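You operate a simulated robot arm through the tools that you are given. There is no shell and no other tool. Be economical: measure what you need, move in short steps, check, and stop when the job is done.

The job below is to be done with a simulated robot arm. You get a single attempt, and the scene is never put back.

TASK
Warm vial WN-6 at 40 C till its dye grains dissolve.
Fine: use the heating block; then turn its dial off, move the vial to pocket A1 of the orange rack and close the block lid; leave the other vial; spill next to nothing.

It is judged by the outcome, as a careful person would: the job done as asked, and still so three seconds after it is handed in. It fails if anything else is knocked over, pushed out of place, dropped, spilled or broken. A push-on lid holds only when it is set on centred and level and pressed home; a screw cap is set on level and turned clockwise until tight.

THE ROBOT
A 6-joint arm with a fingered hand on a trunk, on a base that drives. Base frame: it is fixed to the floor where the robot stands at the start and does not move with it; the origin is under the middle of the robot, x ahead of it, y to its left, z up; the surface under the hand at the start is at about z = 0.755. Lengths are in m, angles in rad, forces in N, time in s.
With the tool pointing down near the work surface it reaches from about 0.26 to 0.7 m from the robot's upright axis, wherever it stands. Its first joint turns from -2.007 to 2.007 rad. Places, roughly: block dial [0.6, 0, 0.8]; block lid [0.7, 0, 0.9]; heating block [0.7, 0, 0.8]; pocket A1 of the orange rack [0.5, -0.5, 0.8]; right well of the heating block [0.7, 0, 0.8]. Payload 4 kg.
The tool frame sits at the grasp point between the pads (the TCP): z along the fingers, y along the line on which they close. The tips reach 0.026 m beyond it. The gripper opens to 0.156 m. The gripper's body begins 0.073 m behind the TCP. The gripper is a hand of 4 fingers: y runs from the thumb to the fingers, the wrist lies at [0, 0, -0.239] in the tool frame, and closing takes about 1.5 s.
Orientation is that of the tool frame in the base frame, as [roll, pitch, yaw] about the fixed x, y, z axes, in that order (R = Rz(yaw) Ry(pitch) Rx(roll)). With the fingers straight down and closing along the base's y, the tool's x points along the base's -x, its y along +y and its z along -z.

THE INTERFACE
- The arm moves only by the tool arm_command. Its argument "increments" is a list of rows, each an object (a shift or turn left out is 0, a gripper value left out holds the last) with "xyz": the shift along the base's x, y, z in units of 200 mm (1.0 is 200 mm), a list of three; "rot": the turn, a rotation vector about the base's x, y, z in units of 120 degrees (1.0 is 120 degrees), a list of three. In form: [{"xyz": [tx, ty, tz], "rot": [ax, ay, az]}, ...]. A call has 1 to 8 rows; each row is the pose to reach, as a shift and turn from the pose commanded when the call began. "fingers" is the opening, from 0 (shut) to 1 (fully open), set as the call begins (left out, the last holds). A call with a number of a shift or a turn outside -1 to 1 is refused whole. Rows are played at 5 a second. More than 0.05 m and 0.15 rad between two rows, or a gripper value outside its range, and nothing of the call is played. Where a pose cannot be reached the arm comes as near as it can. A force on the tool above 90 N (or 10 N above the force at the start of the call, whichever is more), or a blocked arm, ends the call early, and 0.2 s more pass. Each finger travels about 0.072 m/s and halts on what it meets, pressing with about 23 N; the grip force reading is that of the motor and also rises with nothing between the fingers. The clock runs only during rows and for 0.2 s after the last one: add rows that repeat a pose to give the fingers time. It gives the time, the measured TCP pose, the force on the tool (base axes), the opening and the grip force at its end, in the units of the frame above (readings bear some noise), with the torque about the TCP (base axes, N m) and any sound that the robot's microphone picked up.
- Cameras (640 x 400 px; columns grow to the right, rows downward): "scene" is now at [0.0112, 0.1233, 1.6807]; the picture's right is [-0.35, -0.94, 0.00], its down [-0.72, 0.26, -0.64] and it looks along [0.60, -0.22, -0.76] (base axes); focal length 293 px, centre (320, 200). "wrist" rides on the gripper at [0.058, -0.058, -0.091] in the tool frame; the picture's right is [0.71, 0.71, 0.00], its down [-0.53, 0.53, -0.67] and it looks along [-0.47, 0.47, 0.74] (tool axes); focal length 265 px, centre (320, 200). There is no depth. A picture from a camera that has moved, and an enlarged one, comes with that camera's place and axes in the base frame and with its lens.
- snapshot(camera): a new picture of that camera. It takes no simulated time.
- slide_trunk(by): slides the trunk up (or, below 0, down) by that many m; the arm and the scene camera ride with it, the base frame stays. It gives what a move gives, with no picture.
- roll_base(legs): drives the robot by 1 to 6 legs, each [ahead, left, turn to the left] in m, m and rad, along the robot's own axes; the way and the turn of a leg run together, so that a leg with both is an arc; at most 1.5 m and 3.142 rad a leg. The arm and the cameras ride along, it lands a little off, and it stops where it bumps. It gives what a move gives.
- move_fingers(finger1, finger2, finger3, thumb_bend): sets how far each is bent, from 0 (flat) to 100 (curled in); at 30 the hand is open as for a grip, at 70 the pads meet at the TCP. One left out holds its place. A second passes; each finger stops where it meets its share of the squeeze, and holds until it gets a number again. A gripper value or a shape takes the hand back. It gives what a move gives, with no picture; readings hold the bend of each and the force on the fingers (four entries, about 0 where the hand has none), thumb and palm.
- grasp_type(shape): the hand has 4 fingers and takes this shape, open, in about a second: jaw (thumb against the fingers, like two jaws); tri (thumb and two fingers); tip (a fingertip pinch); poke (one finger out to press); point (the index stretched); flat (the hand flat); cup (the hand cupped); fist (a fist). The gripper value then closes the fingers along that shape, each until it touches; the sizes above hold for jaw. It gives what a move gives, with no picture.
- pan_tilt(pan, tilt): turns the head with the scene camera to pan (to the left, within 2.705 rad either way) and tilt (down, from -0.506 to 1.204), counted from straight ahead of the robot. It gives what a move gives.
- zoom(camera, box): a new picture of the part [left, top, right, bottom] of that camera's present view, enlarged. It takes no simulated time.
- job_done(): hands the job in; it is judged then, once.

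Work in short steps. Places have to be worked out from the pictures, the camera data and where the tool is seen: move nearer, look again, correct. Check each grasp and each placing, and mend what went wrong. You have 120 turns and 82 pictures in all, those below and enlarged ones among them. Open the gripper and draw the arm clear of the work before you hand the job in, unless the task says otherwise; then end with one line.

The tools are called after "Emit:" as name(argument=value, ...) on one line, values as JSON. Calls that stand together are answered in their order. arm_command: Moves the arm, as the interface text tells. Its arguments: {"type":"object","properties":{"increments":{"type":"array","items":{"type":"object","properties":{"xyz":{"type":"array","items":{"type":"number"}},"rot":{"type":"array","items":{"type":"number"}}}}},"fingers":{"type":"number"}},"required":["increments"]} The other tools are called the same way: slide_trunk (by) slides the trunk up or down; grasp_type (shape) gives the hand a shape; move_fingers (finger1, finger2, finger3, thumb_bend) moves the fingers one by one; roll_base (legs) drives the base; pan_tilt (pan, tilt) turns the head that bears the scene camera; snapshot (camera) takes a picture; zoom (camera, box) takes an enlarged picture of a part of a camera's view; job_done () hands the job in.

At the start:

```text
time: 0.0
tool_pos: [0.5088, -0.1771, 1.1422]
orientation: [-3.141, 0.0, -3.14]
wrist_force: [0.0, 0.8, -0.9]
ft_torque: [0.01, -0.01, 0.02]
grip_width: 0.1561
grasp_force: 0.1
shape: jaw
bend: [30.0, 30.0, 30.0, 30.0]
finger forces: [0.1, 0.0, 0.1, 0.1, 0.1, 0.1]
trunk travel left (down, up): [-0.775, 0.215]
robot x, y, heading: [0.0027, -0.0001, -0.004]
head pan, tilt: [-0.353, 0.871]
```

scene: 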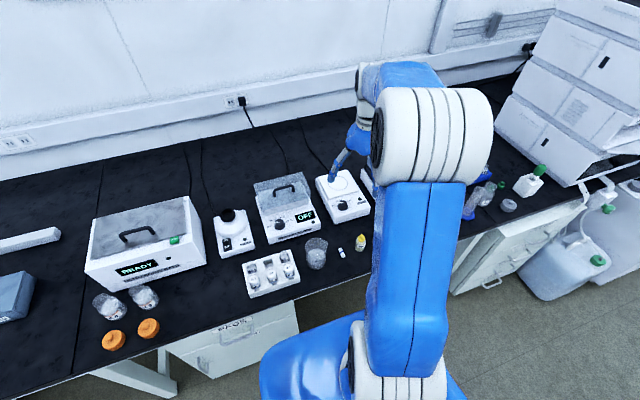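
wrist: 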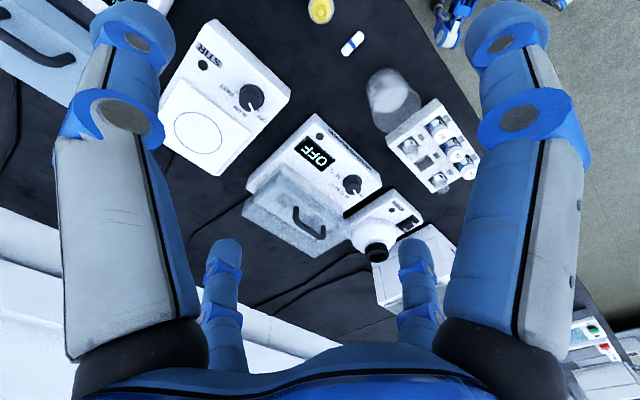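

The heating block (display OFF) sits near the middle of the scene, with a rack of vials in front of it. I'll enlarge both to find the vials, the dial and the lid.

Emit:
zoom(camera="scene", box=[200, 160, 400, 310])

Emit:
zoom(camera="wrist", box=[230, 60, 500, 280])

```text
2.67 times, centred on (300, 235) of scene
camera zoom: at [0.0112, 0.1233, 1.6807], right [-0.35, -0.94, 0.0], down [-0.72, 0.26, -0.64], along [0.6, -0.22, -0.76], focal length 782 px, centre (373, 107)
```

zoom: 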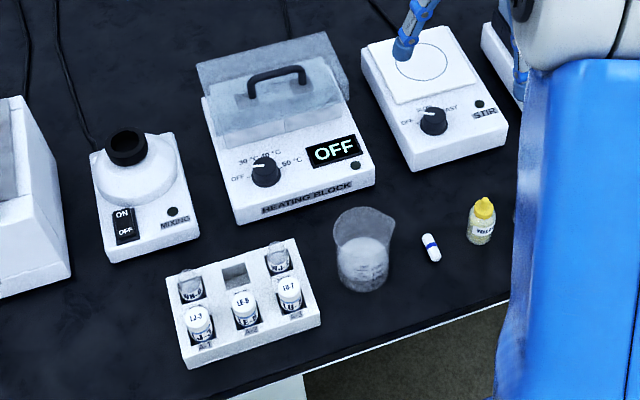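

```text
1.82 times, centred on (365, 170) of wrist
camera zoom: at [0.4504, -0.2351, 1.2334], right [-0.71, 0.71, 0.0], down [0.53, 0.53, 0.67], along [0.47, 0.47, -0.74], focal length 483 px, centre (238, 254)
```

zoom: 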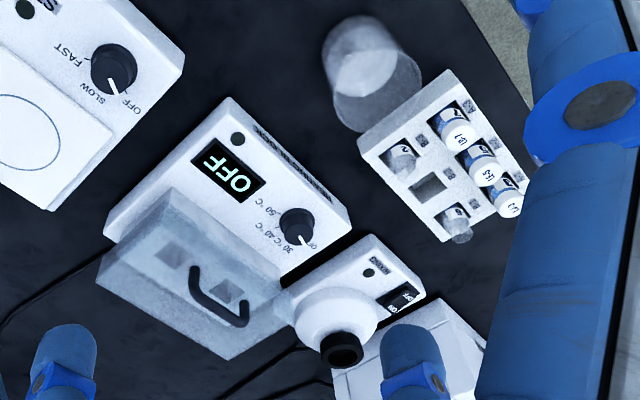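

The white rack holds five vials; two are uncapped in its rear row. I'll read the labels closely and look to the right for the orange rack.

Emit:
zoom(camera="scene", box=[235, 245, 315, 305])

Emit:
zoom(camera="scene", box=[250, 165, 330, 240])

Emit:
pan_tilt(pan=-0.8, tilt=0.9)

Emit:
snapshot(camera="scene")

```text
6.67 times, centred on (275, 275) of scene
camera zoom: at [0.0112, 0.1233, 1.6807], right [-0.35, -0.94, 0.0], down [-0.72, 0.26, -0.64], along [0.6, -0.22, -0.76], focal length 1954 px, centre (620, -300)
```

zoom: 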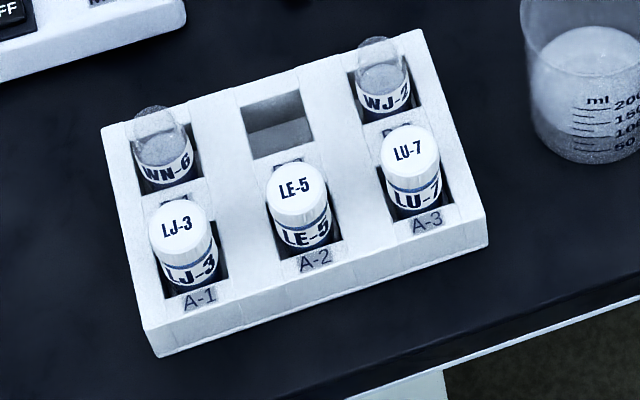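

```text
5.33 times, centred on (290, 202) of scene
camera zoom: at [0.0112, 0.1233, 1.6807], right [-0.35, -0.94, 0.0], down [-0.72, 0.26, -0.64], along [0.6, -0.22, -0.76], focal length 1563 px, centre (480, 187)
```

zoom: 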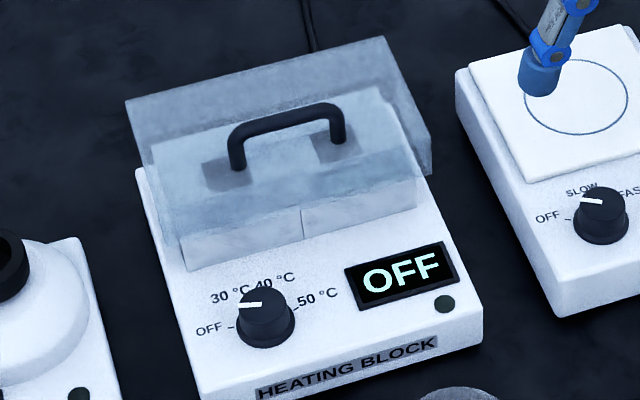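

```text
time: 0.9
tool_pos: [0.5081, -0.1772, 1.1426]
orientation: [-3.141, 0.0, -3.139]
wrist_force: [-0.5, -0.6, -0.2]
ft_torque: [0.01, 0.0, 0.02]
grip_width: 0.1559
grasp_force: 0.0
shape: jaw
bend: [30.0, 30.0, 30.0, 30.0]
finger forces: [0.0, 0.0, 0.0, 0.0, 0.0, 0.0]
trunk travel left (down, up): [-0.775, 0.215]
robot x, y, heading: [-0.0004, 0.0026, 0.002]
head pan, tilt: [-0.799, 0.901]
```

```text
75 pictures are left
camera scene: at [-0.0087, 0.096, 1.6784], right [-0.72, -0.7, 0.0], down [-0.55, 0.56, -0.62], along [0.43, -0.45, -0.78], focal length 293 px, centre (320, 200)
```

scene: 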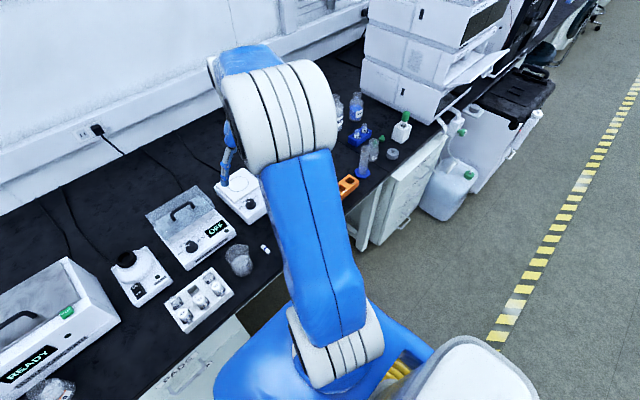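

WN-6 is the open vial at the rear left of the white rack (~[0.515, 0.18]), and the other open vial is WJ-2. The orange rack is partly hidden behind the arm. I'll bring the wrist camera nearer the block to see how its lid works.

Emit:
arm_command(increments=[{"xyz": [0.1, 0.15, -0.15]}, {"xyz": [0.2, 0.3, -0.3]}, {"xyz": [0.3, 0.45, -0.45]}, {"xyz": [0.32, 0.5, -0.6]}])

Emit:
snapshot(camera="wrist")

Emit:
pan_tilt(pan=-0.1, tilt=0.9)

Emit:
zoom(camera="scene", box=[200, 120, 440, 270])

```text
time: 1.9
tool_pos: [0.5731, -0.0774, 1.0226]
orientation: [3.139, -0.001, -3.14]
wrist_force: [-1.0, -1.2, -0.5]
ft_torque: [-0.02, 0.02, -0.01]
grip_width: 0.1559
grasp_force: 0.1
shape: jaw
bend: [30.0, 30.0, 30.0, 30.0]
finger forces: [0.0, 0.0, 0.0, 0.0, 0.0, 0.0]
trunk travel left (down, up): [-0.775, 0.215]
robot x, y, heading: [-0.0049, 0.0009, -0.0]
head pan, tilt: [-0.799, 0.901]
```

```text
74 pictures are left
camera wrist: at [0.5164, -0.1355, 1.1141], right [-0.71, 0.71, 0.0], down [0.53, 0.53, 0.67], along [0.47, 0.47, -0.74], focal length 265 px, centre (320, 200)
```

wrist: 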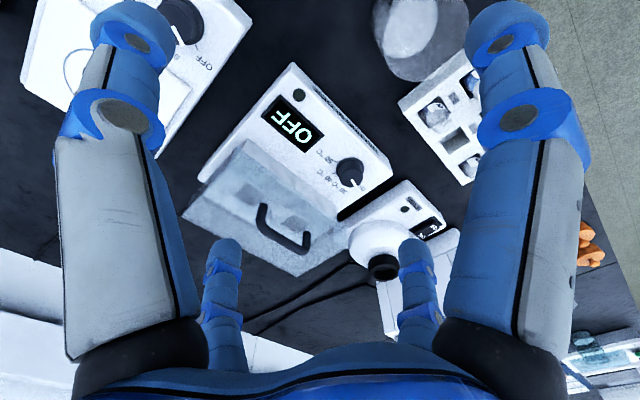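

```text
time: 3.0
tool_pos: [0.5726, -0.0776, 1.0231]
orientation: [3.14, 0.0, -3.14]
wrist_force: [0.6, 0.7, 0.4]
ft_torque: [-0.02, 0.0, -0.02]
grip_width: 0.156
grasp_force: 0.1
shape: jaw
bend: [30.0, 30.0, 30.0, 30.0]
finger forces: [0.0, 0.0, 0.0, 0.0, 0.0, 0.0]
trunk travel left (down, up): [-0.775, 0.215]
robot x, y, heading: [-0.0025, 0.0, -0.0]
head pan, tilt: [-0.099, 0.901]
```

```text
2.67 times, centred on (320, 195) of scene
camera zoom: at [0.0136, 0.1423, 1.6784], right [-0.1, -0.99, 0.0], down [-0.78, 0.08, -0.62], along [0.62, -0.06, -0.78], focal length 782 px, centre (320, 213)
```

zoom: 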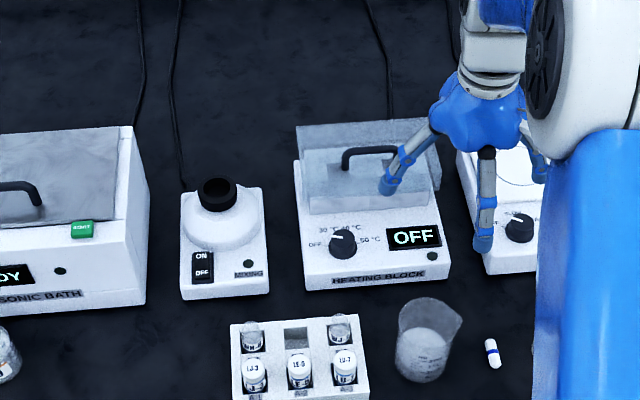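

Next I'll swing the arm to the right. That clears the scene view of the block and lets the wrist camera see the orange rack.

Emit:
arm_command(increments=[{"xyz": [-0.05, -0.2, 0.0]}, {"xyz": [-0.1, -0.4, 0.0]}, {"xyz": [-0.2, -0.6, 0.0]}, {"xyz": [-0.3, -0.8, 0.0]}, {"xyz": [-0.35, -1.0, 0.0]}])

Emit:
arm_command(increments=[{"xyz": [-0.1, -0.2, 0.0]}, {"xyz": [-0.2, -0.4, 0.0]}, {"xyz": [-0.3, -0.6, 0.0]}, {"xyz": [-0.4, -0.8, 0.0]}, {"xyz": [-0.5, -1.0, 0.0]}])

Emit:
snapshot(camera="wrist")

Emit:
zoom(camera="scene", box=[280, 130, 400, 230])

```text
time: 4.2
tool_pos: [0.5016, -0.279, 1.0208]
orientation: [3.14, 0.0, -3.139]
wrist_force: [-0.7, 0.5, 0.4]
ft_torque: [0.04, -0.01, 0.0]
grip_width: 0.1559
grasp_force: 0.1
shape: jaw
bend: [30.0, 30.0, 30.0, 30.0]
finger forces: [0.1, 0.0, 0.0, 0.0, 0.0, 0.1]
trunk travel left (down, up): [-0.775, 0.215]
robot x, y, heading: [-0.0005, 0.0015, 0.002]
head pan, tilt: [-0.099, 0.901]
```

```text
time: 5.4
tool_pos: [0.4025, -0.4771, 1.0215]
orientation: [3.141, -0.001, -3.139]
wrist_force: [-0.3, -0.1, -0.9]
ft_torque: [0.02, -0.04, -0.02]
grip_width: 0.1562
grasp_force: 0.1
shape: jaw
bend: [30.0, 30.0, 30.0, 30.0]
finger forces: [0.0, 0.0, 0.0, 0.1, 0.1, 0.0]
trunk travel left (down, up): [-0.775, 0.215]
robot x, y, heading: [0.0016, -0.0034, -0.002]
head pan, tilt: [-0.099, 0.901]
```

```text
72 pictures are left
camera wrist: at [0.3441, -0.5362, 1.1125], right [-0.71, 0.71, 0.0], down [0.52, 0.53, 0.67], along [0.47, 0.48, -0.74], focal length 265 px, centre (320, 200)
```

wrist: 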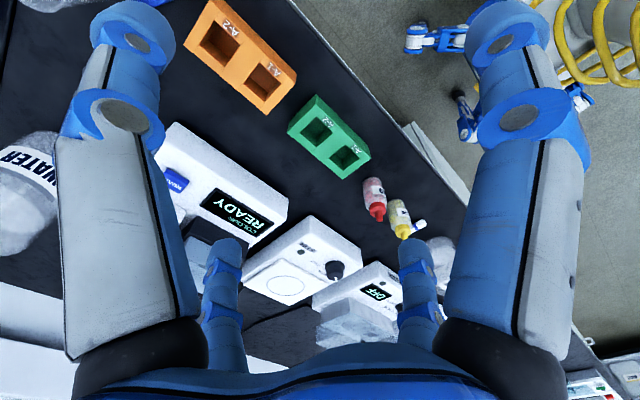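

```text
4.00 times, centred on (340, 180) of scene
camera zoom: at [0.0132, 0.1407, 1.6786], right [-0.1, -1.0, 0.0], down [-0.78, 0.08, -0.62], along [0.62, -0.06, -0.78], focal length 1172 px, centre (240, 280)
```

zoom: 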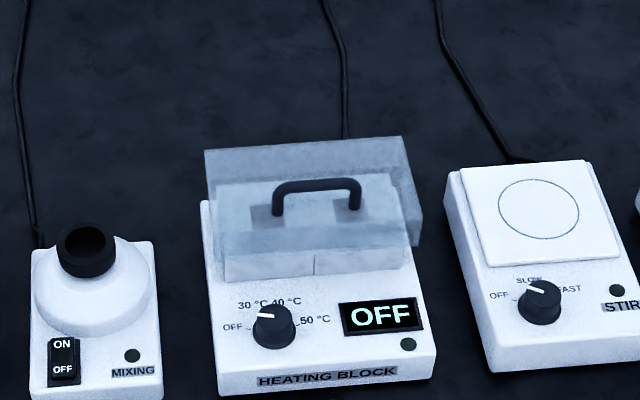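

The orange rack's A1 pocket is at about [0.461, -0.51]. I'll zoom the wrist view on the lid from this lower side angle, and on the orange pocket.

Emit:
zoom(camera="wrist", box=[300, 250, 430, 350])

Emit:
zoom(camera="wrist", box=[170, 0, 310, 120])

```text
4.00 times, centred on (365, 300) of wrist
camera zoom: at [0.3441, -0.5362, 1.1125], right [-0.71, 0.71, 0.0], down [0.52, 0.53, 0.67], along [0.47, 0.48, -0.74], focal length 1062 px, centre (140, -200)
```

zoom: 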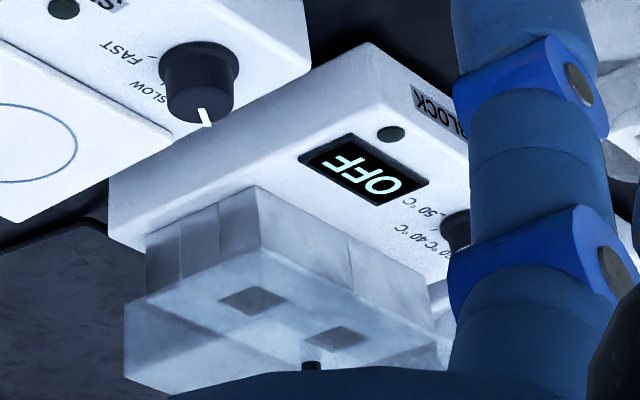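

```text
3.33 times, centred on (240, 60) of wrist
camera zoom: at [0.3441, -0.5362, 1.1125], right [-0.71, 0.71, 0.0], down [0.52, 0.53, 0.67], along [0.47, 0.48, -0.74], focal length 885 px, centre (587, 667)
```

zoom: 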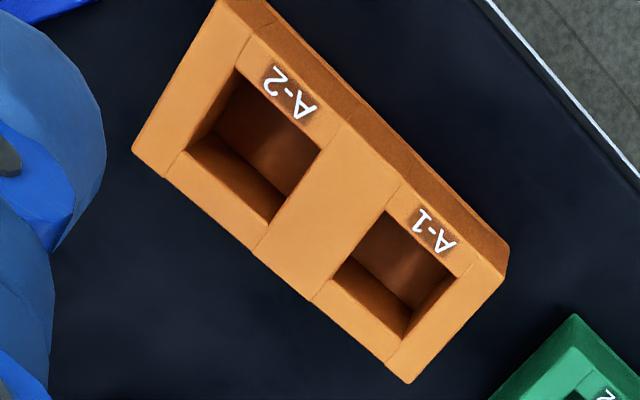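

The lid is a clear shallow cover over a two-well block. Its handle bar runs along y at about [0.724, 0.002, 0.914], near the limit of reach, so I'll drive ahead about 0.12 m.

Emit:
roll_base(legs=[[0.12, 0.0, 0.0]])

Emit:
arm_command(increments=[{"xyz": [0.0, 0.2, 0.0]}, {"xyz": [0.0, 0.4, 0.0]}, {"xyz": [0.0, 0.6, 0.0]}, {"xyz": [0.0, 0.8, 0.0]}, {"xyz": [0.0, 1.0, 0.0]}])

Emit:
arm_command(increments=[{"xyz": [0.0, 0.2, 0.0]}, {"xyz": [0.0, 0.4, 0.0]}, {"xyz": [0.0, 0.6, 0.0]}, {"xyz": [0.0, 0.8, 0.0]}, {"xyz": [0.0, 1.0, 0.0]}])

Emit:
snapshot(camera="scene")

```text
time: 7.7
tool_pos: [0.4893, -0.5157, 1.02]
orientation: [3.138, 0.001, 3.073]
wrist_force: [-0.3, -0.8, -0.6]
ft_torque: [0.13, -0.03, 0.0]
grip_width: 0.156
grasp_force: 0.1
shape: jaw
bend: [30.0, 30.0, 30.0, 30.0]
finger forces: [0.0, 0.1, 0.1, 0.0, 0.0, 0.0]
trunk travel left (down, up): [-0.775, 0.215]
robot x, y, heading: [0.0999, -0.0004, -0.007]
head pan, tilt: [-0.099, 0.901]
stopped in leg 1: the robot was blocked; the commanded pose is now the measured one
```

```text
time: 8.9
tool_pos: [0.5031, -0.3062, 1.0214]
orientation: [-3.139, -0.009, 3.074]
wrist_force: [-0.1, 0.1, -0.4]
ft_torque: [-0.05, 0.14, -0.03]
grip_width: 0.156
grasp_force: 0.1
shape: jaw
bend: [30.0, 30.0, 30.0, 30.0]
finger forces: [0.0, 0.1, 0.0, 0.0, 0.1, 0.0]
trunk travel left (down, up): [-0.775, 0.215]
robot x, y, heading: [0.0994, -0.0011, -0.006]
head pan, tilt: [-0.099, 0.901]
```

```text
time: 10.1
tool_pos: [0.4883, -0.1084, 1.0281]
orientation: [-3.141, 0.004, 3.073]
wrist_force: [-0.3, 0.5, -0.4]
ft_torque: [-0.01, -0.06, -0.01]
grip_width: 0.1564
grasp_force: 0.0
shape: jaw
bend: [30.0, 30.0, 30.0, 30.0]
finger forces: [0.1, 0.1, 0.1, 0.0, 0.0, 0.0]
trunk travel left (down, up): [-0.775, 0.215]
robot x, y, heading: [0.0987, -0.001, -0.01]
head pan, tilt: [-0.099, 0.901]
```

```text
68 pictures are left
camera scene: at [0.1084, 0.1416, 1.6786], right [-0.11, -0.99, 0.0], down [-0.78, 0.08, -0.63], along [0.62, -0.07, -0.78], focal length 293 px, centre (320, 200)
```

scene: 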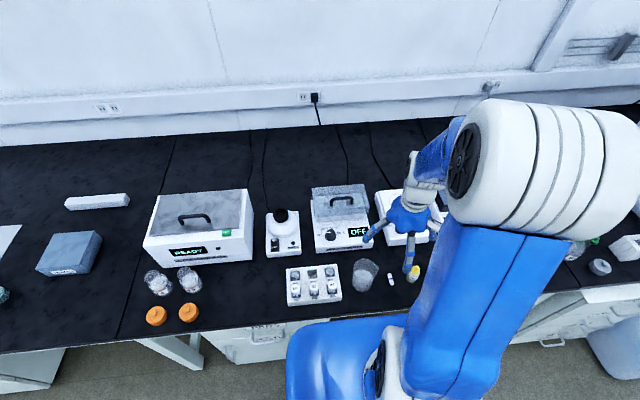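

The base bumped after 0.10 m, which is enough, and nothing on the bench shows as disturbed. I'll turn the hand -90° about z so it closes along x across the handle bar, and move towards the handle.

Emit:
arm_command(increments=[{"xyz": [0.05, 0.1, 0.05], "rot": [0, 0, -0.065]}, {"xyz": [0.1, 0.2, 0.1], "rot": [0, 0, -0.13]}, {"xyz": [0.15, 0.3, 0.15], "rot": [0, 0, -0.195]}, {"xyz": [0.2, 0.4, 0.15], "rot": [0, 0, -0.26]}, {"xyz": [0.25, 0.5, 0.15], "rot": [0, 0, -0.325]}, {"xyz": [0.3, 0.54, 0.15], "rot": [0, 0, -0.39]}])

Emit:
arm_command(increments=[{"xyz": [0.05, 0, 0], "rot": [0, 0, -0.065]}, {"xyz": [0.1, 0, 0], "rot": [0, 0, -0.13]}, {"xyz": [0.15, 0, 0], "rot": [0, 0, -0.195]}, {"xyz": [0.2, 0, 0], "rot": [0, 0, -0.26]}, {"xyz": [0.25, 0, 0], "rot": [0, 0, -0.327]}, {"xyz": [0.25, 0, 0], "rot": [0, 0, -0.327]}])

Emit:
snapshot(camera="wrist")

Emit:
zoom(camera="scene", box=[240, 130, 440, 280])

```text
time: 11.5
tool_pos: [0.5506, 0.0005, 1.0565]
orientation: [-3.141, 0.001, 2.254]
wrist_force: [-0.5, -0.3, -0.3]
ft_torque: [0.01, -0.03, 0.0]
grip_width: 0.1559
grasp_force: 0.1
shape: jaw
bend: [30.0, 30.0, 30.0, 30.0]
finger forces: [0.0, 0.1, 0.0, 0.1, 0.0, 0.0]
trunk travel left (down, up): [-0.775, 0.215]
robot x, y, heading: [0.0986, 0.0017, -0.006]
head pan, tilt: [-0.099, 0.901]
```

```text
time: 12.9
tool_pos: [0.6006, -0.001, 1.0538]
orientation: [-3.139, 0.001, 1.571]
wrist_force: [0.1, 0.3, 0.0]
ft_torque: [0.01, -0.01, 0.0]
grip_width: 0.1559
grasp_force: 0.1
shape: jaw
bend: [30.0, 30.0, 30.0, 30.0]
finger forces: [0.0, 0.0, 0.1, 0.0, 0.0, 0.1]
trunk travel left (down, up): [-0.775, 0.215]
robot x, y, heading: [0.1027, -0.0013, -0.005]
head pan, tilt: [-0.099, 0.901]
```

```text
67 pictures are left
camera wrist: at [0.5431, 0.057, 1.1465], right [0.71, 0.71, 0.0], down [0.53, -0.53, 0.67], along [0.47, -0.47, -0.74], focal length 265 px, centre (320, 200)
```

wrist: 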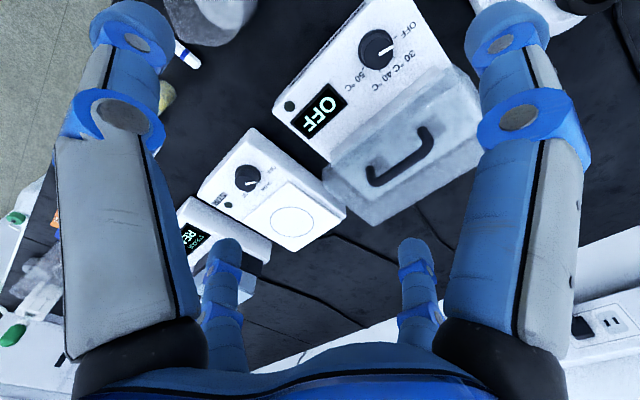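

```text
2.67 times, centred on (340, 205) of scene
camera zoom: at [0.114, 0.1417, 1.6784], right [-0.11, -0.99, 0.0], down [-0.78, 0.08, -0.62], along [0.62, -0.07, -0.78], focal length 782 px, centre (267, 187)
```

zoom: 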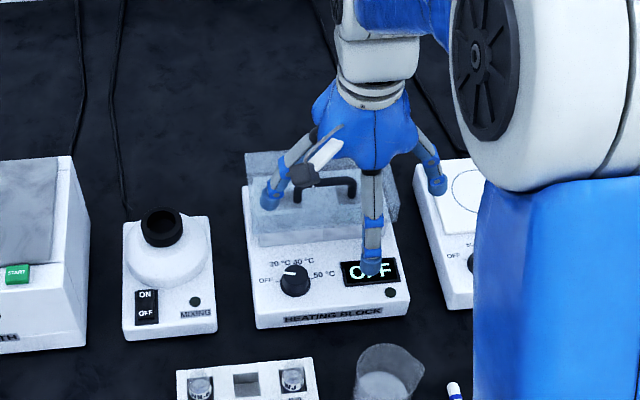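

The hand turns out to be four digits set crosswise around the tool axis. I'll try the "tip" shape, in clear air above the block, to see which digits then oppose each other.

Emit:
grasp_type(shape="tip")

Emit:
snapshot(camera="wrist")

Emit:
zoom(camera="scene", box=[300, 130, 420, 230])

```text
time: 13.8
tool_pos: [0.6011, 0.0, 1.0539]
orientation: [-3.139, 0.001, 1.572]
wrist_force: [-0.8, 0.5, -0.6]
ft_torque: [0.01, 0.0, -0.01]
grip_width: 0.1559
grasp_force: 0.1
shape: tip
bend: [12.0, 30.0, 12.0, 30.0]
finger forces: [0.0, 0.1, 0.0, 0.0, 0.1, 0.0]
trunk travel left (down, up): [-0.775, 0.215]
robot x, y, heading: [0.1003, -0.0015, -0.011]
head pan, tilt: [-0.099, 0.901]
```

```text
65 pictures are left
camera wrist: at [0.5433, 0.0569, 1.1463], right [0.71, 0.71, 0.0], down [0.53, -0.53, 0.67], along [0.47, -0.47, -0.74], focal length 265 px, centre (320, 200)
```

wrist: 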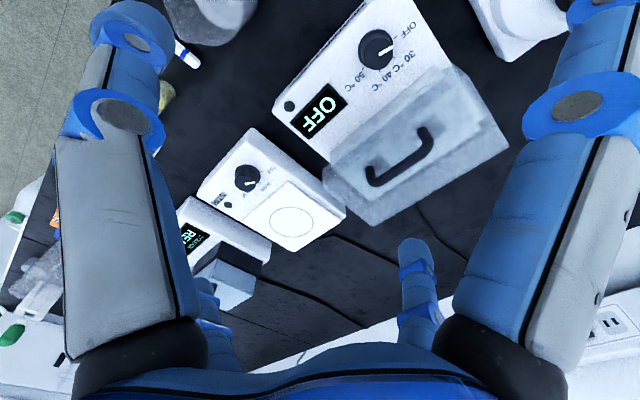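

```text
4.00 times, centred on (360, 180) of scene
camera zoom: at [0.1147, 0.1417, 1.6784], right [-0.11, -0.99, 0.0], down [-0.78, 0.08, -0.62], along [0.62, -0.07, -0.78], focal length 1172 px, centre (160, 280)
```

zoom: 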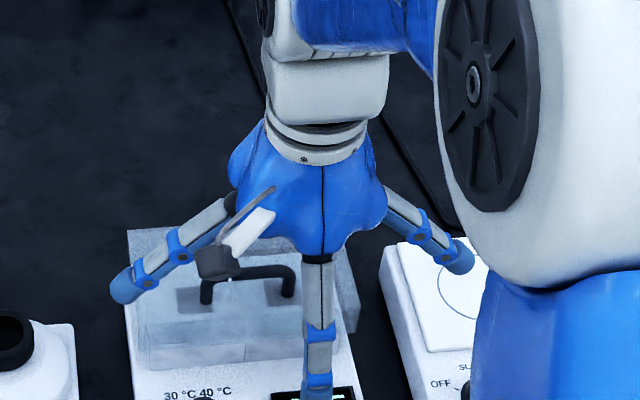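

In tip shape the thumb and finger 2 oppose each other along tool y and the side digits flare out, which suits the handle and the vial. From two views the bar is near [0.721, 0.004, 0.914], so I'll go above it.

Emit:
arm_command(increments=[{"xyz": [0.2, 0, 0]}, {"xyz": [0.4, 0.01, 0]}, {"xyz": [0.6, 0.02, -0.1]}, {"xyz": [0.6, 0.02, -0.25]}, {"xyz": [0.6, 0.02, -0.4]}, {"xyz": [0.6, 0.02, -0.4]}], fingers=0.5)

Emit:
snapshot(camera="wrist")

Emit:
zoom(camera="scene", box=[300, 130, 420, 230])

```text
time: 15.2
tool_pos: [0.7206, 0.003, 0.9732]
orientation: [-3.139, 0.002, 1.572]
wrist_force: [-0.1, 0.8, 1.1]
ft_torque: [-0.01, -0.02, 0.01]
grip_width: 0.0785
grasp_force: 0.1
shape: tip
bend: [12.0, 36.0, 12.0, 70.0]
finger forces: [0.1, 0.0, 0.1, 0.0, 0.0, 0.1]
trunk travel left (down, up): [-0.775, 0.215]
robot x, y, heading: [0.1012, -0.0014, -0.01]
head pan, tilt: [-0.099, 0.901]
```

```text
63 pictures are left
camera wrist: at [0.6632, 0.061, 1.0653], right [0.71, 0.71, 0.0], down [0.53, -0.53, 0.67], along [0.47, -0.47, -0.74], focal length 265 px, centre (320, 200)
```

wrist: 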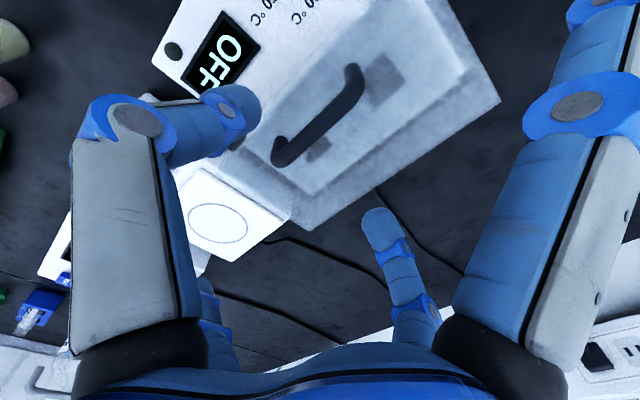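

```text
4.00 times, centred on (360, 180) of scene
camera zoom: at [0.1139, 0.1417, 1.6784], right [-0.11, -0.99, 0.0], down [-0.78, 0.08, -0.62], along [0.62, -0.07, -0.78], focal length 1172 px, centre (160, 280)
```

zoom: 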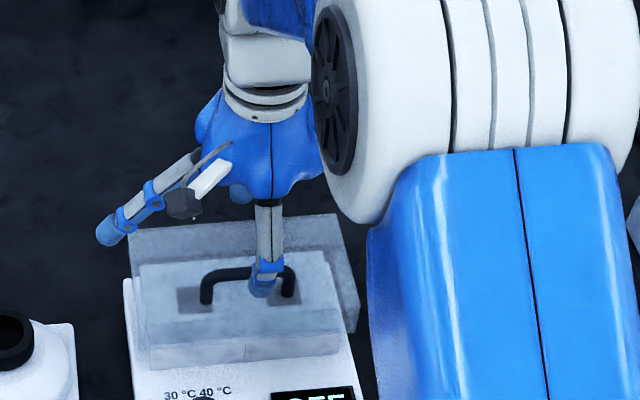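

The tip closure is asymmetric (the thumb moves first), so I'll set digits individually: thumb and finger 2 both half open, side digits flared. Then I'll descend around the bar.

Emit:
move_fingers(finger1=5, finger2=48, finger3=5, thumb_bend=48)

Emit:
arm_command(increments=[{"xyz": [-0.02, 0.015, -0.08]}, {"xyz": [-0.02, 0.015, -0.15]}, {"xyz": [-0.02, 0.015, -0.21]}, {"xyz": [-0.02, 0.015, -0.24]}, {"xyz": [-0.02, 0.015, -0.24]}])

Emit:
snapshot(camera="wrist")

Emit:
zoom(camera="scene", box=[310, 150, 400, 220])

```text
time: 16.2
tool_pos: [0.7208, 0.0031, 0.9738]
orientation: [-3.138, -0.001, 1.572]
wrist_force: [-0.1, -0.7, -0.3]
ft_torque: [0.01, -0.05, -0.01]
grip_width: 0.1126
grasp_force: 0.1
shape: fingers
bend: [4.0, 48.0, 4.0, 48.0]
finger forces: [0.0, 0.0, 0.1, 0.0, 0.0, 0.0]
trunk travel left (down, up): [-0.775, 0.215]
robot x, y, heading: [0.1006, -0.001, -0.004]
head pan, tilt: [-0.099, 0.901]
```

```text
time: 17.4
tool_pos: [0.7175, 0.0061, 0.9271]
orientation: [-3.14, 0.0, 1.573]
wrist_force: [0.0, -0.3, 0.3]
ft_torque: [-0.02, -0.02, 0.0]
grip_width: 0.1125
grasp_force: 0.0
shape: fingers
bend: [4.0, 48.0, 4.0, 48.0]
finger forces: [0.0, 0.0, 0.0, 0.0, 0.0, 0.0]
trunk travel left (down, up): [-0.775, 0.215]
robot x, y, heading: [0.1028, 0.0008, -0.007]
head pan, tilt: [-0.099, 0.901]
```

```text
61 pictures are left
camera wrist: at [0.6601, 0.0638, 1.019], right [0.71, 0.71, 0.0], down [0.53, -0.53, 0.67], along [0.47, -0.47, -0.74], focal length 265 px, centre (320, 200)
```

wrist: 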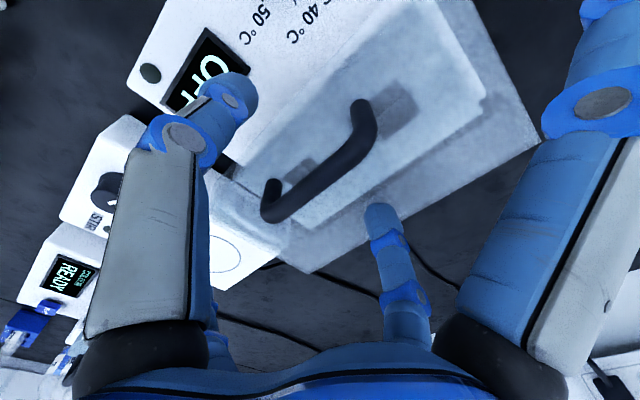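

```text
5.71 times, centred on (355, 185) of scene
camera zoom: at [0.1155, 0.1418, 1.6784], right [-0.11, -0.99, 0.0], down [-0.78, 0.08, -0.62], along [0.62, -0.07, -0.78], focal length 1675 px, centre (120, 286)
```

zoom: 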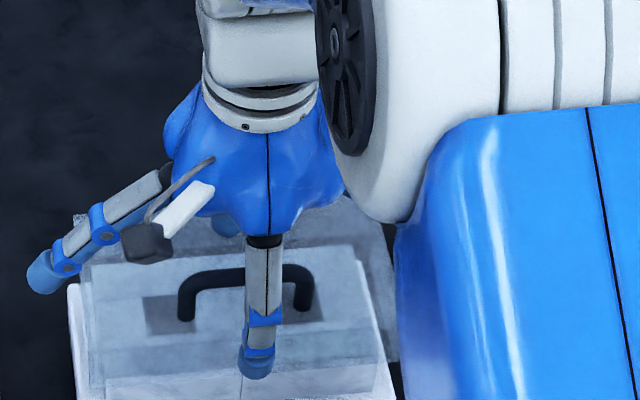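

The bar passes between thumb and finger 2, about 12 mm below the TCP and 4 mm nearer. I'll descend 10 mm more, then close thumb and finger onto it.

Emit:
arm_command(increments=[{"xyz": [-0.02, 0, -0.02]}, {"xyz": [-0.02, 0, -0.05]}, {"xyz": [-0.02, 0, -0.05]}])

Emit:
move_fingers(finger2=66, thumb_bend=66)

Emit:
snapshot(camera="wrist")

```text
time: 18.2
tool_pos: [0.7129, 0.0062, 0.9208]
orientation: [3.136, 0.001, 1.572]
wrist_force: [-0.7, 0.2, 21.8]
ft_torque: [-0.02, -1.06, -0.05]
grip_width: 0.1126
grasp_force: 10.3
shape: fingers
bend: [4.0, 47.0, 4.0, 48.0]
finger forces: [0.1, 20.3, 0.0, 0.0, 0.1, 0.0]
trunk travel left (down, up): [-0.775, 0.215]
robot x, y, heading: [0.0986, -0.0006, -0.006]
head pan, tilt: [-0.099, 0.901]
```

```text
time: 19.2
tool_pos: [0.7146, 0.0064, 0.919]
orientation: [3.138, 0.002, 1.573]
wrist_force: [5.6, 0.0, 25.3]
ft_torque: [0.02, -1.55, 0.0]
grip_width: 0.1021
grasp_force: 12.5
shape: fingers
bend: [4.0, 46.0, 4.0, 66.0]
finger forces: [0.0, 25.0, 0.0, 0.0, 0.1, 0.1]
trunk travel left (down, up): [-0.775, 0.215]
robot x, y, heading: [0.0971, -0.003, -0.008]
head pan, tilt: [-0.099, 0.901]
```

```text
59 pictures are left
camera wrist: at [0.6559, 0.0642, 1.0112], right [0.71, 0.71, 0.0], down [0.52, -0.53, 0.67], along [0.48, -0.47, -0.74], focal length 265 px, centre (320, 200)
```

wrist: 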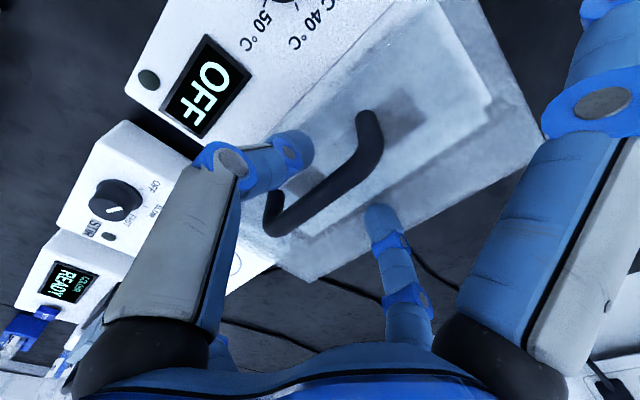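

Finger 2's tip is resting on the lid top (~0.89). I'll raise 8 mm and close finger 2 onto the bar.

Emit:
arm_command(increments=[{"xyz": [0, 0, 0.04]}, {"xyz": [0, 0, 0.05]}])

Emit:
move_fingers(finger2=72, thumb_bend=72)

Emit:
snapshot(camera="wrist")

```text
time: 19.8
tool_pos: [0.7119, 0.007, 0.9252]
orientation: [-3.132, -0.002, 1.571]
wrist_force: [-0.4, -0.4, 0.4]
ft_torque: [0.02, 0.0, 0.01]
grip_width: 0.1021
grasp_force: 0.1
shape: fingers
bend: [4.0, 53.0, 4.0, 66.0]
finger forces: [0.0, 0.0, 0.0, 0.1, 0.1, 0.0]
trunk travel left (down, up): [-0.775, 0.215]
robot x, y, heading: [0.1007, -0.0017, -0.01]
head pan, tilt: [-0.099, 0.901]
```

```text
time: 20.8
tool_pos: [0.7144, 0.0062, 0.9272]
orientation: [-3.14, 0.0, 1.572]
wrist_force: [-0.7, 0.9, -0.5]
ft_torque: [-0.02, 0.01, 0.0]
grip_width: 0.1009
grasp_force: 1.6
shape: fingers
bend: [4.0, 71.0, 4.0, 71.0]
finger forces: [0.0, 1.6, 0.0, 0.0, 1.8, 0.0]
trunk travel left (down, up): [-0.775, 0.215]
robot x, y, heading: [0.0987, -0.0008, -0.015]
head pan, tilt: [-0.099, 0.901]
```

```text
58 pictures are left
camera wrist: at [0.6564, 0.0645, 1.0191], right [0.71, 0.71, 0.0], down [0.53, -0.53, 0.67], along [0.47, -0.47, -0.74], focal length 265 px, centre (320, 200)
```

wrist: 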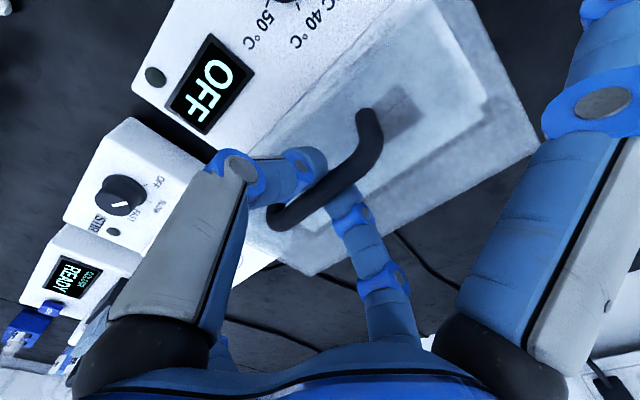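

The two fingertips have met beneath the bar, hooking the handle. I'll lift gently 15 mm and watch the forces and the lid's motion.

Emit:
arm_command(increments=[{"xyz": [0, 0, 0.03]}, {"xyz": [0, 0, 0.06]}, {"xyz": [0, 0, 0.1]}, {"xyz": [0, 0, 0.1]}])

Emit:
zoom(camera="scene", box=[300, 140, 400, 220])

Emit:
snapshot(camera="wrist")

```text
time: 21.8
tool_pos: [0.715, 0.007, 0.9437]
orientation: [-3.138, 0.0, 1.572]
wrist_force: [6.0, 0.0, -7.7]
ft_torque: [0.01, 0.03, 0.02]
grip_width: 0.1008
grasp_force: 5.4
shape: fingers
bend: [4.0, 64.0, 4.0, 72.0]
finger forces: [0.1, 9.6, 0.0, 0.1, 0.1, 0.0]
trunk travel left (down, up): [-0.775, 0.215]
robot x, y, heading: [0.0961, -0.0021, -0.013]
head pan, tilt: [-0.099, 0.901]
```

```text
5.00 times, centred on (350, 180) of scene
camera zoom: at [0.1171, 0.1418, 1.6783], right [-0.11, -0.99, 0.0], down [-0.78, 0.08, -0.62], along [0.62, -0.07, -0.78], focal length 1465 px, centre (170, 300)
```

zoom: 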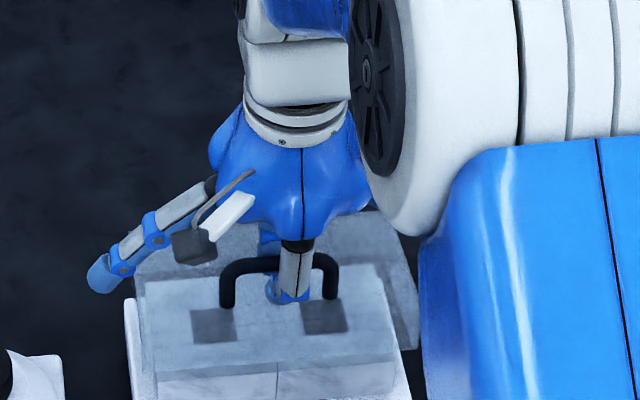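

```text
56 pictures are left
camera wrist: at [0.6575, 0.0642, 1.0373], right [0.71, 0.71, 0.0], down [0.53, -0.53, 0.67], along [0.47, -0.47, -0.75], focal length 265 px, centre (320, 200)
```

wrist: 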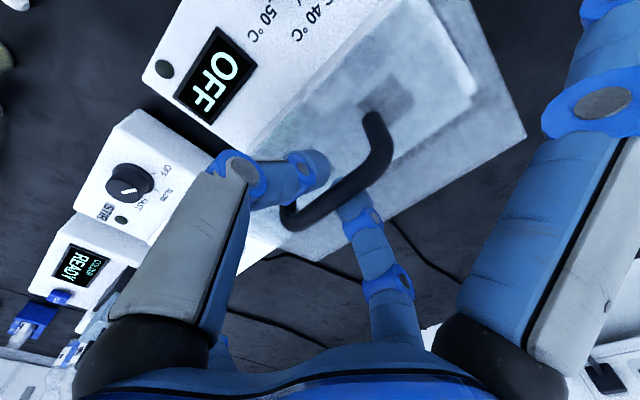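

The lid follows with only ~8 N and pulls the hand towards +x, which suggests a rear hinge. I'll continue along an arc up and backward.

Emit:
arm_command(increments=[{"xyz": [0.03, 0, 0.04]}, {"xyz": [0.06, 0, 0.08]}, {"xyz": [0.1, 0, 0.12]}, {"xyz": [0.14, 0, 0.16]}, {"xyz": [0.14, 0, 0.16]}])

Emit:
zoom(camera="scene", box=[300, 140, 400, 220])

Emit:
snapshot(camera="wrist")

```text
time: 23.0
tool_pos: [0.743, 0.006, 0.9771]
orientation: [-3.137, 0.001, 1.572]
wrist_force: [1.0, 0.2, 0.1]
ft_torque: [-0.01, 0.03, 0.03]
grip_width: 0.1005
grasp_force: 0.1
shape: fingers
bend: [4.0, 71.0, 4.0, 72.0]
finger forces: [0.0, 0.1, 0.0, 0.0, 0.1, 0.0]
trunk travel left (down, up): [-0.775, 0.215]
robot x, y, heading: [0.098, -0.0015, -0.01]
head pan, tilt: [-0.099, 0.901]
```

```text
5.00 times, centred on (350, 180) of scene
camera zoom: at [0.119, 0.1419, 1.6785], right [-0.11, -0.99, 0.0], down [-0.78, 0.08, -0.62], along [0.62, -0.07, -0.79], focal length 1465 px, centre (170, 300)
```

zoom: 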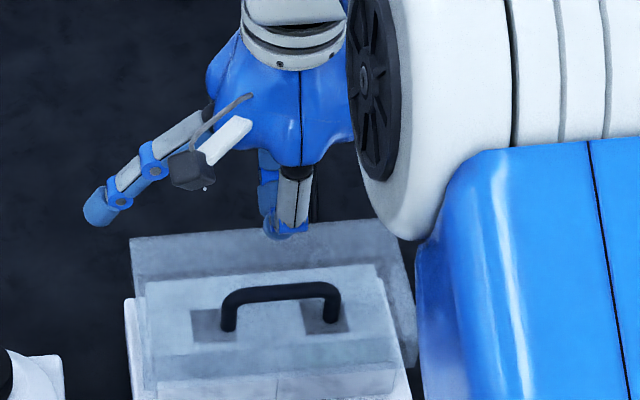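

```text
54 pictures are left
camera wrist: at [0.6869, 0.063, 1.0693], right [0.71, 0.71, 0.0], down [0.53, -0.53, 0.67], along [0.47, -0.47, -0.75], focal length 265 px, centre (320, 200)
```

wrist: 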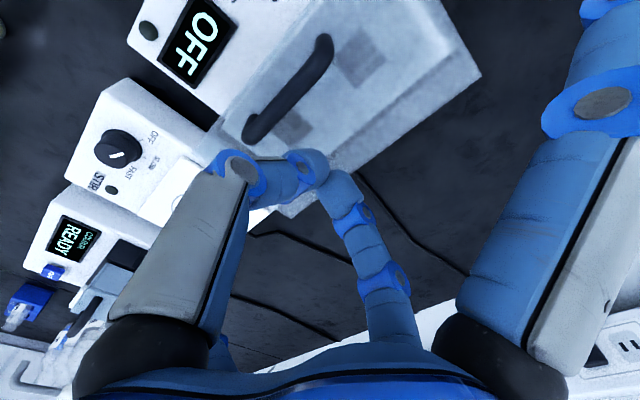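

The fingertips slipped off and the lid settled back. I'll retry with the digits nearly closed, the bar deeper between the pads, and a stronger squeeze.

Emit:
move_fingers(finger2=56, thumb_bend=56)

Emit:
arm_command(increments=[{"xyz": [-0.07, -0.02, 0]}, {"xyz": [-0.14, -0.025, 0]}, {"xyz": [-0.14, -0.025, -0.1]}, {"xyz": [-0.14, -0.025, -0.18]}, {"xyz": [-0.14, -0.025, -0.25]}, {"xyz": [-0.14, -0.025, -0.28]}, {"xyz": [-0.14, -0.025, -0.28]}])

Emit:
snapshot(camera="wrist")

```text
time: 24.0
tool_pos: [0.7418, 0.0055, 0.9779]
orientation: [-3.137, 0.0, 1.572]
wrist_force: [0.2, -0.3, -0.5]
ft_torque: [0.0, 0.01, 0.02]
grip_width: 0.107
grasp_force: 0.0
shape: fingers
bend: [4.0, 56.0, 4.0, 56.0]
finger forces: [0.0, 0.0, 0.0, 0.0, 0.1, 0.0]
trunk travel left (down, up): [-0.775, 0.215]
robot x, y, heading: [0.0958, 0.0021, -0.003]
head pan, tilt: [-0.099, 0.901]
```

```text
time: 25.6
tool_pos: [0.7138, 0.0011, 0.922]
orientation: [-3.139, 0.0, 1.574]
wrist_force: [0.6, 0.5, 0.7]
ft_torque: [0.01, -0.02, 0.01]
grip_width: 0.1068
grasp_force: 0.1
shape: fingers
bend: [4.0, 56.0, 4.0, 56.0]
finger forces: [0.0, 0.0, 0.0, 0.0, 0.0, 0.0]
trunk travel left (down, up): [-0.775, 0.215]
robot x, y, heading: [0.1018, 0.0012, -0.008]
head pan, tilt: [-0.099, 0.901]
```

```text
53 pictures are left
camera wrist: at [0.6557, 0.0584, 1.0142], right [0.71, 0.71, 0.0], down [0.53, -0.53, 0.67], along [0.47, -0.47, -0.74], focal length 265 px, centre (320, 200)
```

wrist: 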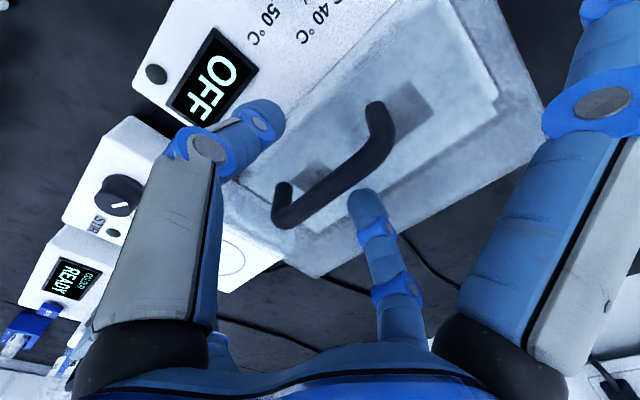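

The bar lies squarely between the two pads with no contact yet. I'll lower 4 mm and squeeze strongly.

Emit:
arm_command(increments=[{"xyz": [0, 0, -0.015]}, {"xyz": [0, 0, -0.02]}])

Emit:
move_fingers(finger2=68, thumb_bend=68)

Emit:
move_fingers(finger2=90, thumb_bend=90)

Emit:
snapshot(camera="wrist")

```text
time: 26.2
tool_pos: [0.7153, 0.0011, 0.9196]
orientation: [3.139, -0.001, 1.572]
wrist_force: [1.0, 0.1, 11.7]
ft_torque: [0.03, -0.44, 0.03]
grip_width: 0.107
grasp_force: 5.5
shape: fingers
bend: [4.0, 56.0, 4.0, 56.0]
finger forces: [0.1, 11.1, 0.0, 0.1, 0.1, 0.0]
trunk travel left (down, up): [-0.775, 0.215]
robot x, y, heading: [0.1027, -0.0051, -0.009]
head pan, tilt: [-0.099, 0.901]
```

```text
time: 27.2
tool_pos: [0.7127, 0.002, 0.9183]
orientation: [-3.14, 0.0, 1.573]
wrist_force: [-0.5, -0.2, 0.0]
ft_torque: [-0.05, 0.02, 0.01]
grip_width: 0.1017
grasp_force: 0.0
shape: fingers
bend: [4.0, 68.0, 4.0, 68.0]
finger forces: [0.0, 0.0, 0.0, 0.0, 0.0, 0.0]
trunk travel left (down, up): [-0.775, 0.215]
robot x, y, heading: [0.1005, 0.001, -0.008]
head pan, tilt: [-0.099, 0.901]
```

```text
time: 28.2
tool_pos: [0.7134, -0.0001, 0.9186]
orientation: [-3.139, 0.002, 1.572]
wrist_force: [-0.5, 1.1, -0.3]
ft_torque: [-0.03, -0.02, 0.02]
grip_width: 0.1002
grasp_force: 0.0
shape: fingers
bend: [4.0, 87.0, 4.0, 87.0]
finger forces: [0.1, 0.1, 0.0, 0.0, 0.0, 0.1]
trunk travel left (down, up): [-0.775, 0.215]
robot x, y, heading: [0.0976, 0.0007, -0.006]
head pan, tilt: [-0.099, 0.901]
```

```text
52 pictures are left
camera wrist: at [0.6564, 0.0583, 1.0101], right [0.71, 0.71, 0.0], down [0.53, -0.53, 0.67], along [0.47, -0.47, -0.74], focal length 265 px, centre (320, 200)
```

wrist: 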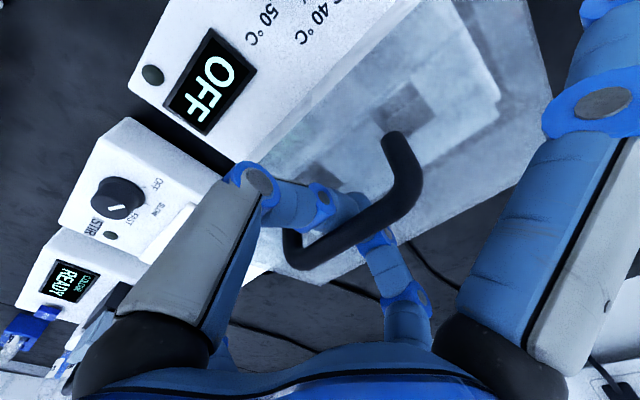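

The curled fingers have gone under the bar and already raised the lid somewhat. I'll lift with a slight rearward arc.

Emit:
arm_command(increments=[{"xyz": [0.0, 0, 0.05]}, {"xyz": [0.02, 0, 0.1]}, {"xyz": [0.04, 0, 0.15]}, {"xyz": [0.06, 0, 0.2]}, {"xyz": [0.06, 0, 0.2]}])

Emit:
snapshot(camera="wrist")

Emit:
zoom(camera="scene", box=[300, 140, 400, 220])

```text
time: 29.4
tool_pos: [0.7281, 0.0012, 0.9536]
orientation: [-3.131, 0.0, 1.573]
wrist_force: [10.4, -1.0, -31.2]
ft_torque: [0.01, 1.3, -0.04]
grip_width: 0.1015
grasp_force: 13.9
shape: fingers
bend: [4.0, 80.0, 4.0, 90.0]
finger forces: [0.0, 28.5, 0.0, 0.0, 0.1, 0.0]
trunk travel left (down, up): [-0.775, 0.215]
robot x, y, heading: [0.1025, -0.0011, -0.008]
head pan, tilt: [-0.099, 0.901]
```

```text
51 pictures are left
camera wrist: at [0.6711, 0.0591, 1.0456], right [0.71, 0.71, -0.01], down [0.53, -0.53, 0.66], along [0.47, -0.47, -0.75], focal length 265 px, centre (320, 200)
```

wrist: 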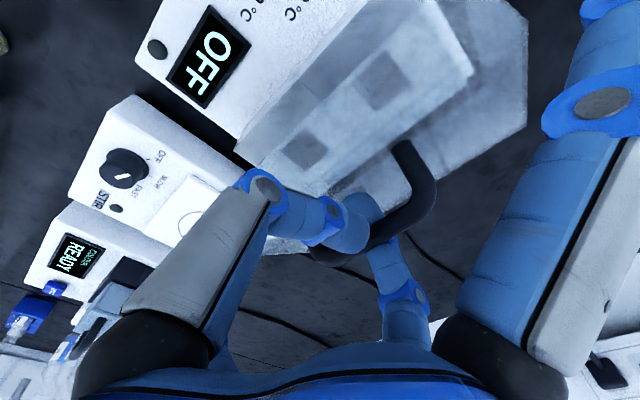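

```text
5.00 times, centred on (350, 180) of scene
camera zoom: at [0.1215, 0.1416, 1.6781], right [-0.11, -0.99, 0.0], down [-0.78, 0.08, -0.62], along [0.61, -0.07, -0.79], focal length 1465 px, centre (170, 300)
```

zoom: 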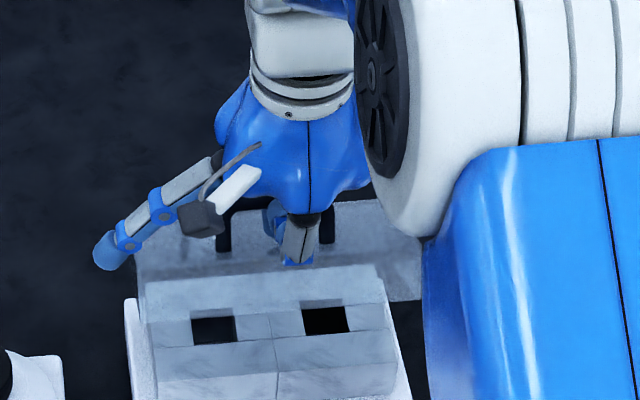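

The lid is hinged and now well open, with both wells visible. The downward pull is 31 N, so the remaining arc should be mostly rearward; I'll move +x and watch the forces.

Emit:
arm_command(increments=[{"xyz": [0.06, 0, 0.01]}, {"xyz": [0.12, 0, 0.02]}, {"xyz": [0.18, 0, 0.02]}, {"xyz": [0.24, 0, 0.02]}, {"xyz": [0.24, 0, 0.02]}])

Emit:
snapshot(camera="wrist")

Emit:
zoom(camera="scene", box=[300, 140, 400, 220])

```text
time: 30.6
tool_pos: [0.7724, 0.0008, 0.9603]
orientation: [-3.134, 0.0, 1.573]
wrist_force: [-1.9, 0.7, -24.9]
ft_torque: [0.0, 0.9, 0.01]
grip_width: 0.1015
grasp_force: 13.1
shape: fingers
bend: [4.0, 80.0, 4.0, 90.0]
finger forces: [0.0, 22.2, 0.1, 0.0, 4.8, 0.0]
trunk travel left (down, up): [-0.775, 0.215]
robot x, y, heading: [0.0996, 0.0024, -0.011]
head pan, tilt: [-0.099, 0.901]
```

```text
49 pictures are left
camera wrist: at [0.7164, 0.0587, 1.052], right [0.71, 0.71, -0.01], down [0.53, -0.53, 0.66], along [0.47, -0.47, -0.75], focal length 265 px, centre (320, 200)
```

wrist: 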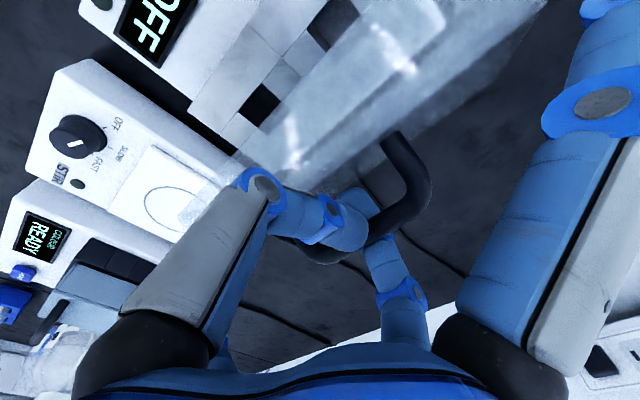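

```text
5.00 times, centred on (350, 180) of scene
camera zoom: at [0.1184, 0.1419, 1.6784], right [-0.11, -0.99, 0.0], down [-0.78, 0.08, -0.62], along [0.62, -0.07, -0.79], focal length 1465 px, centre (170, 300)
```

zoom: 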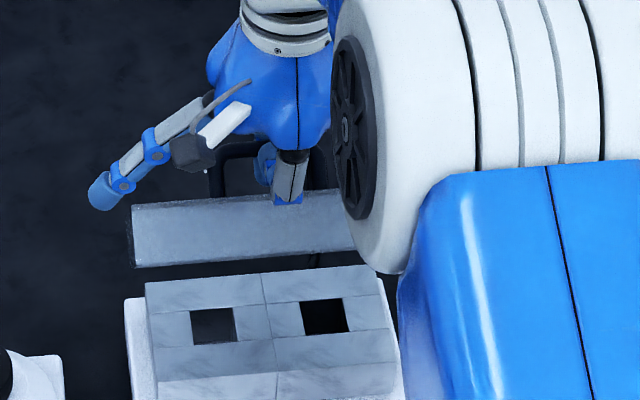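

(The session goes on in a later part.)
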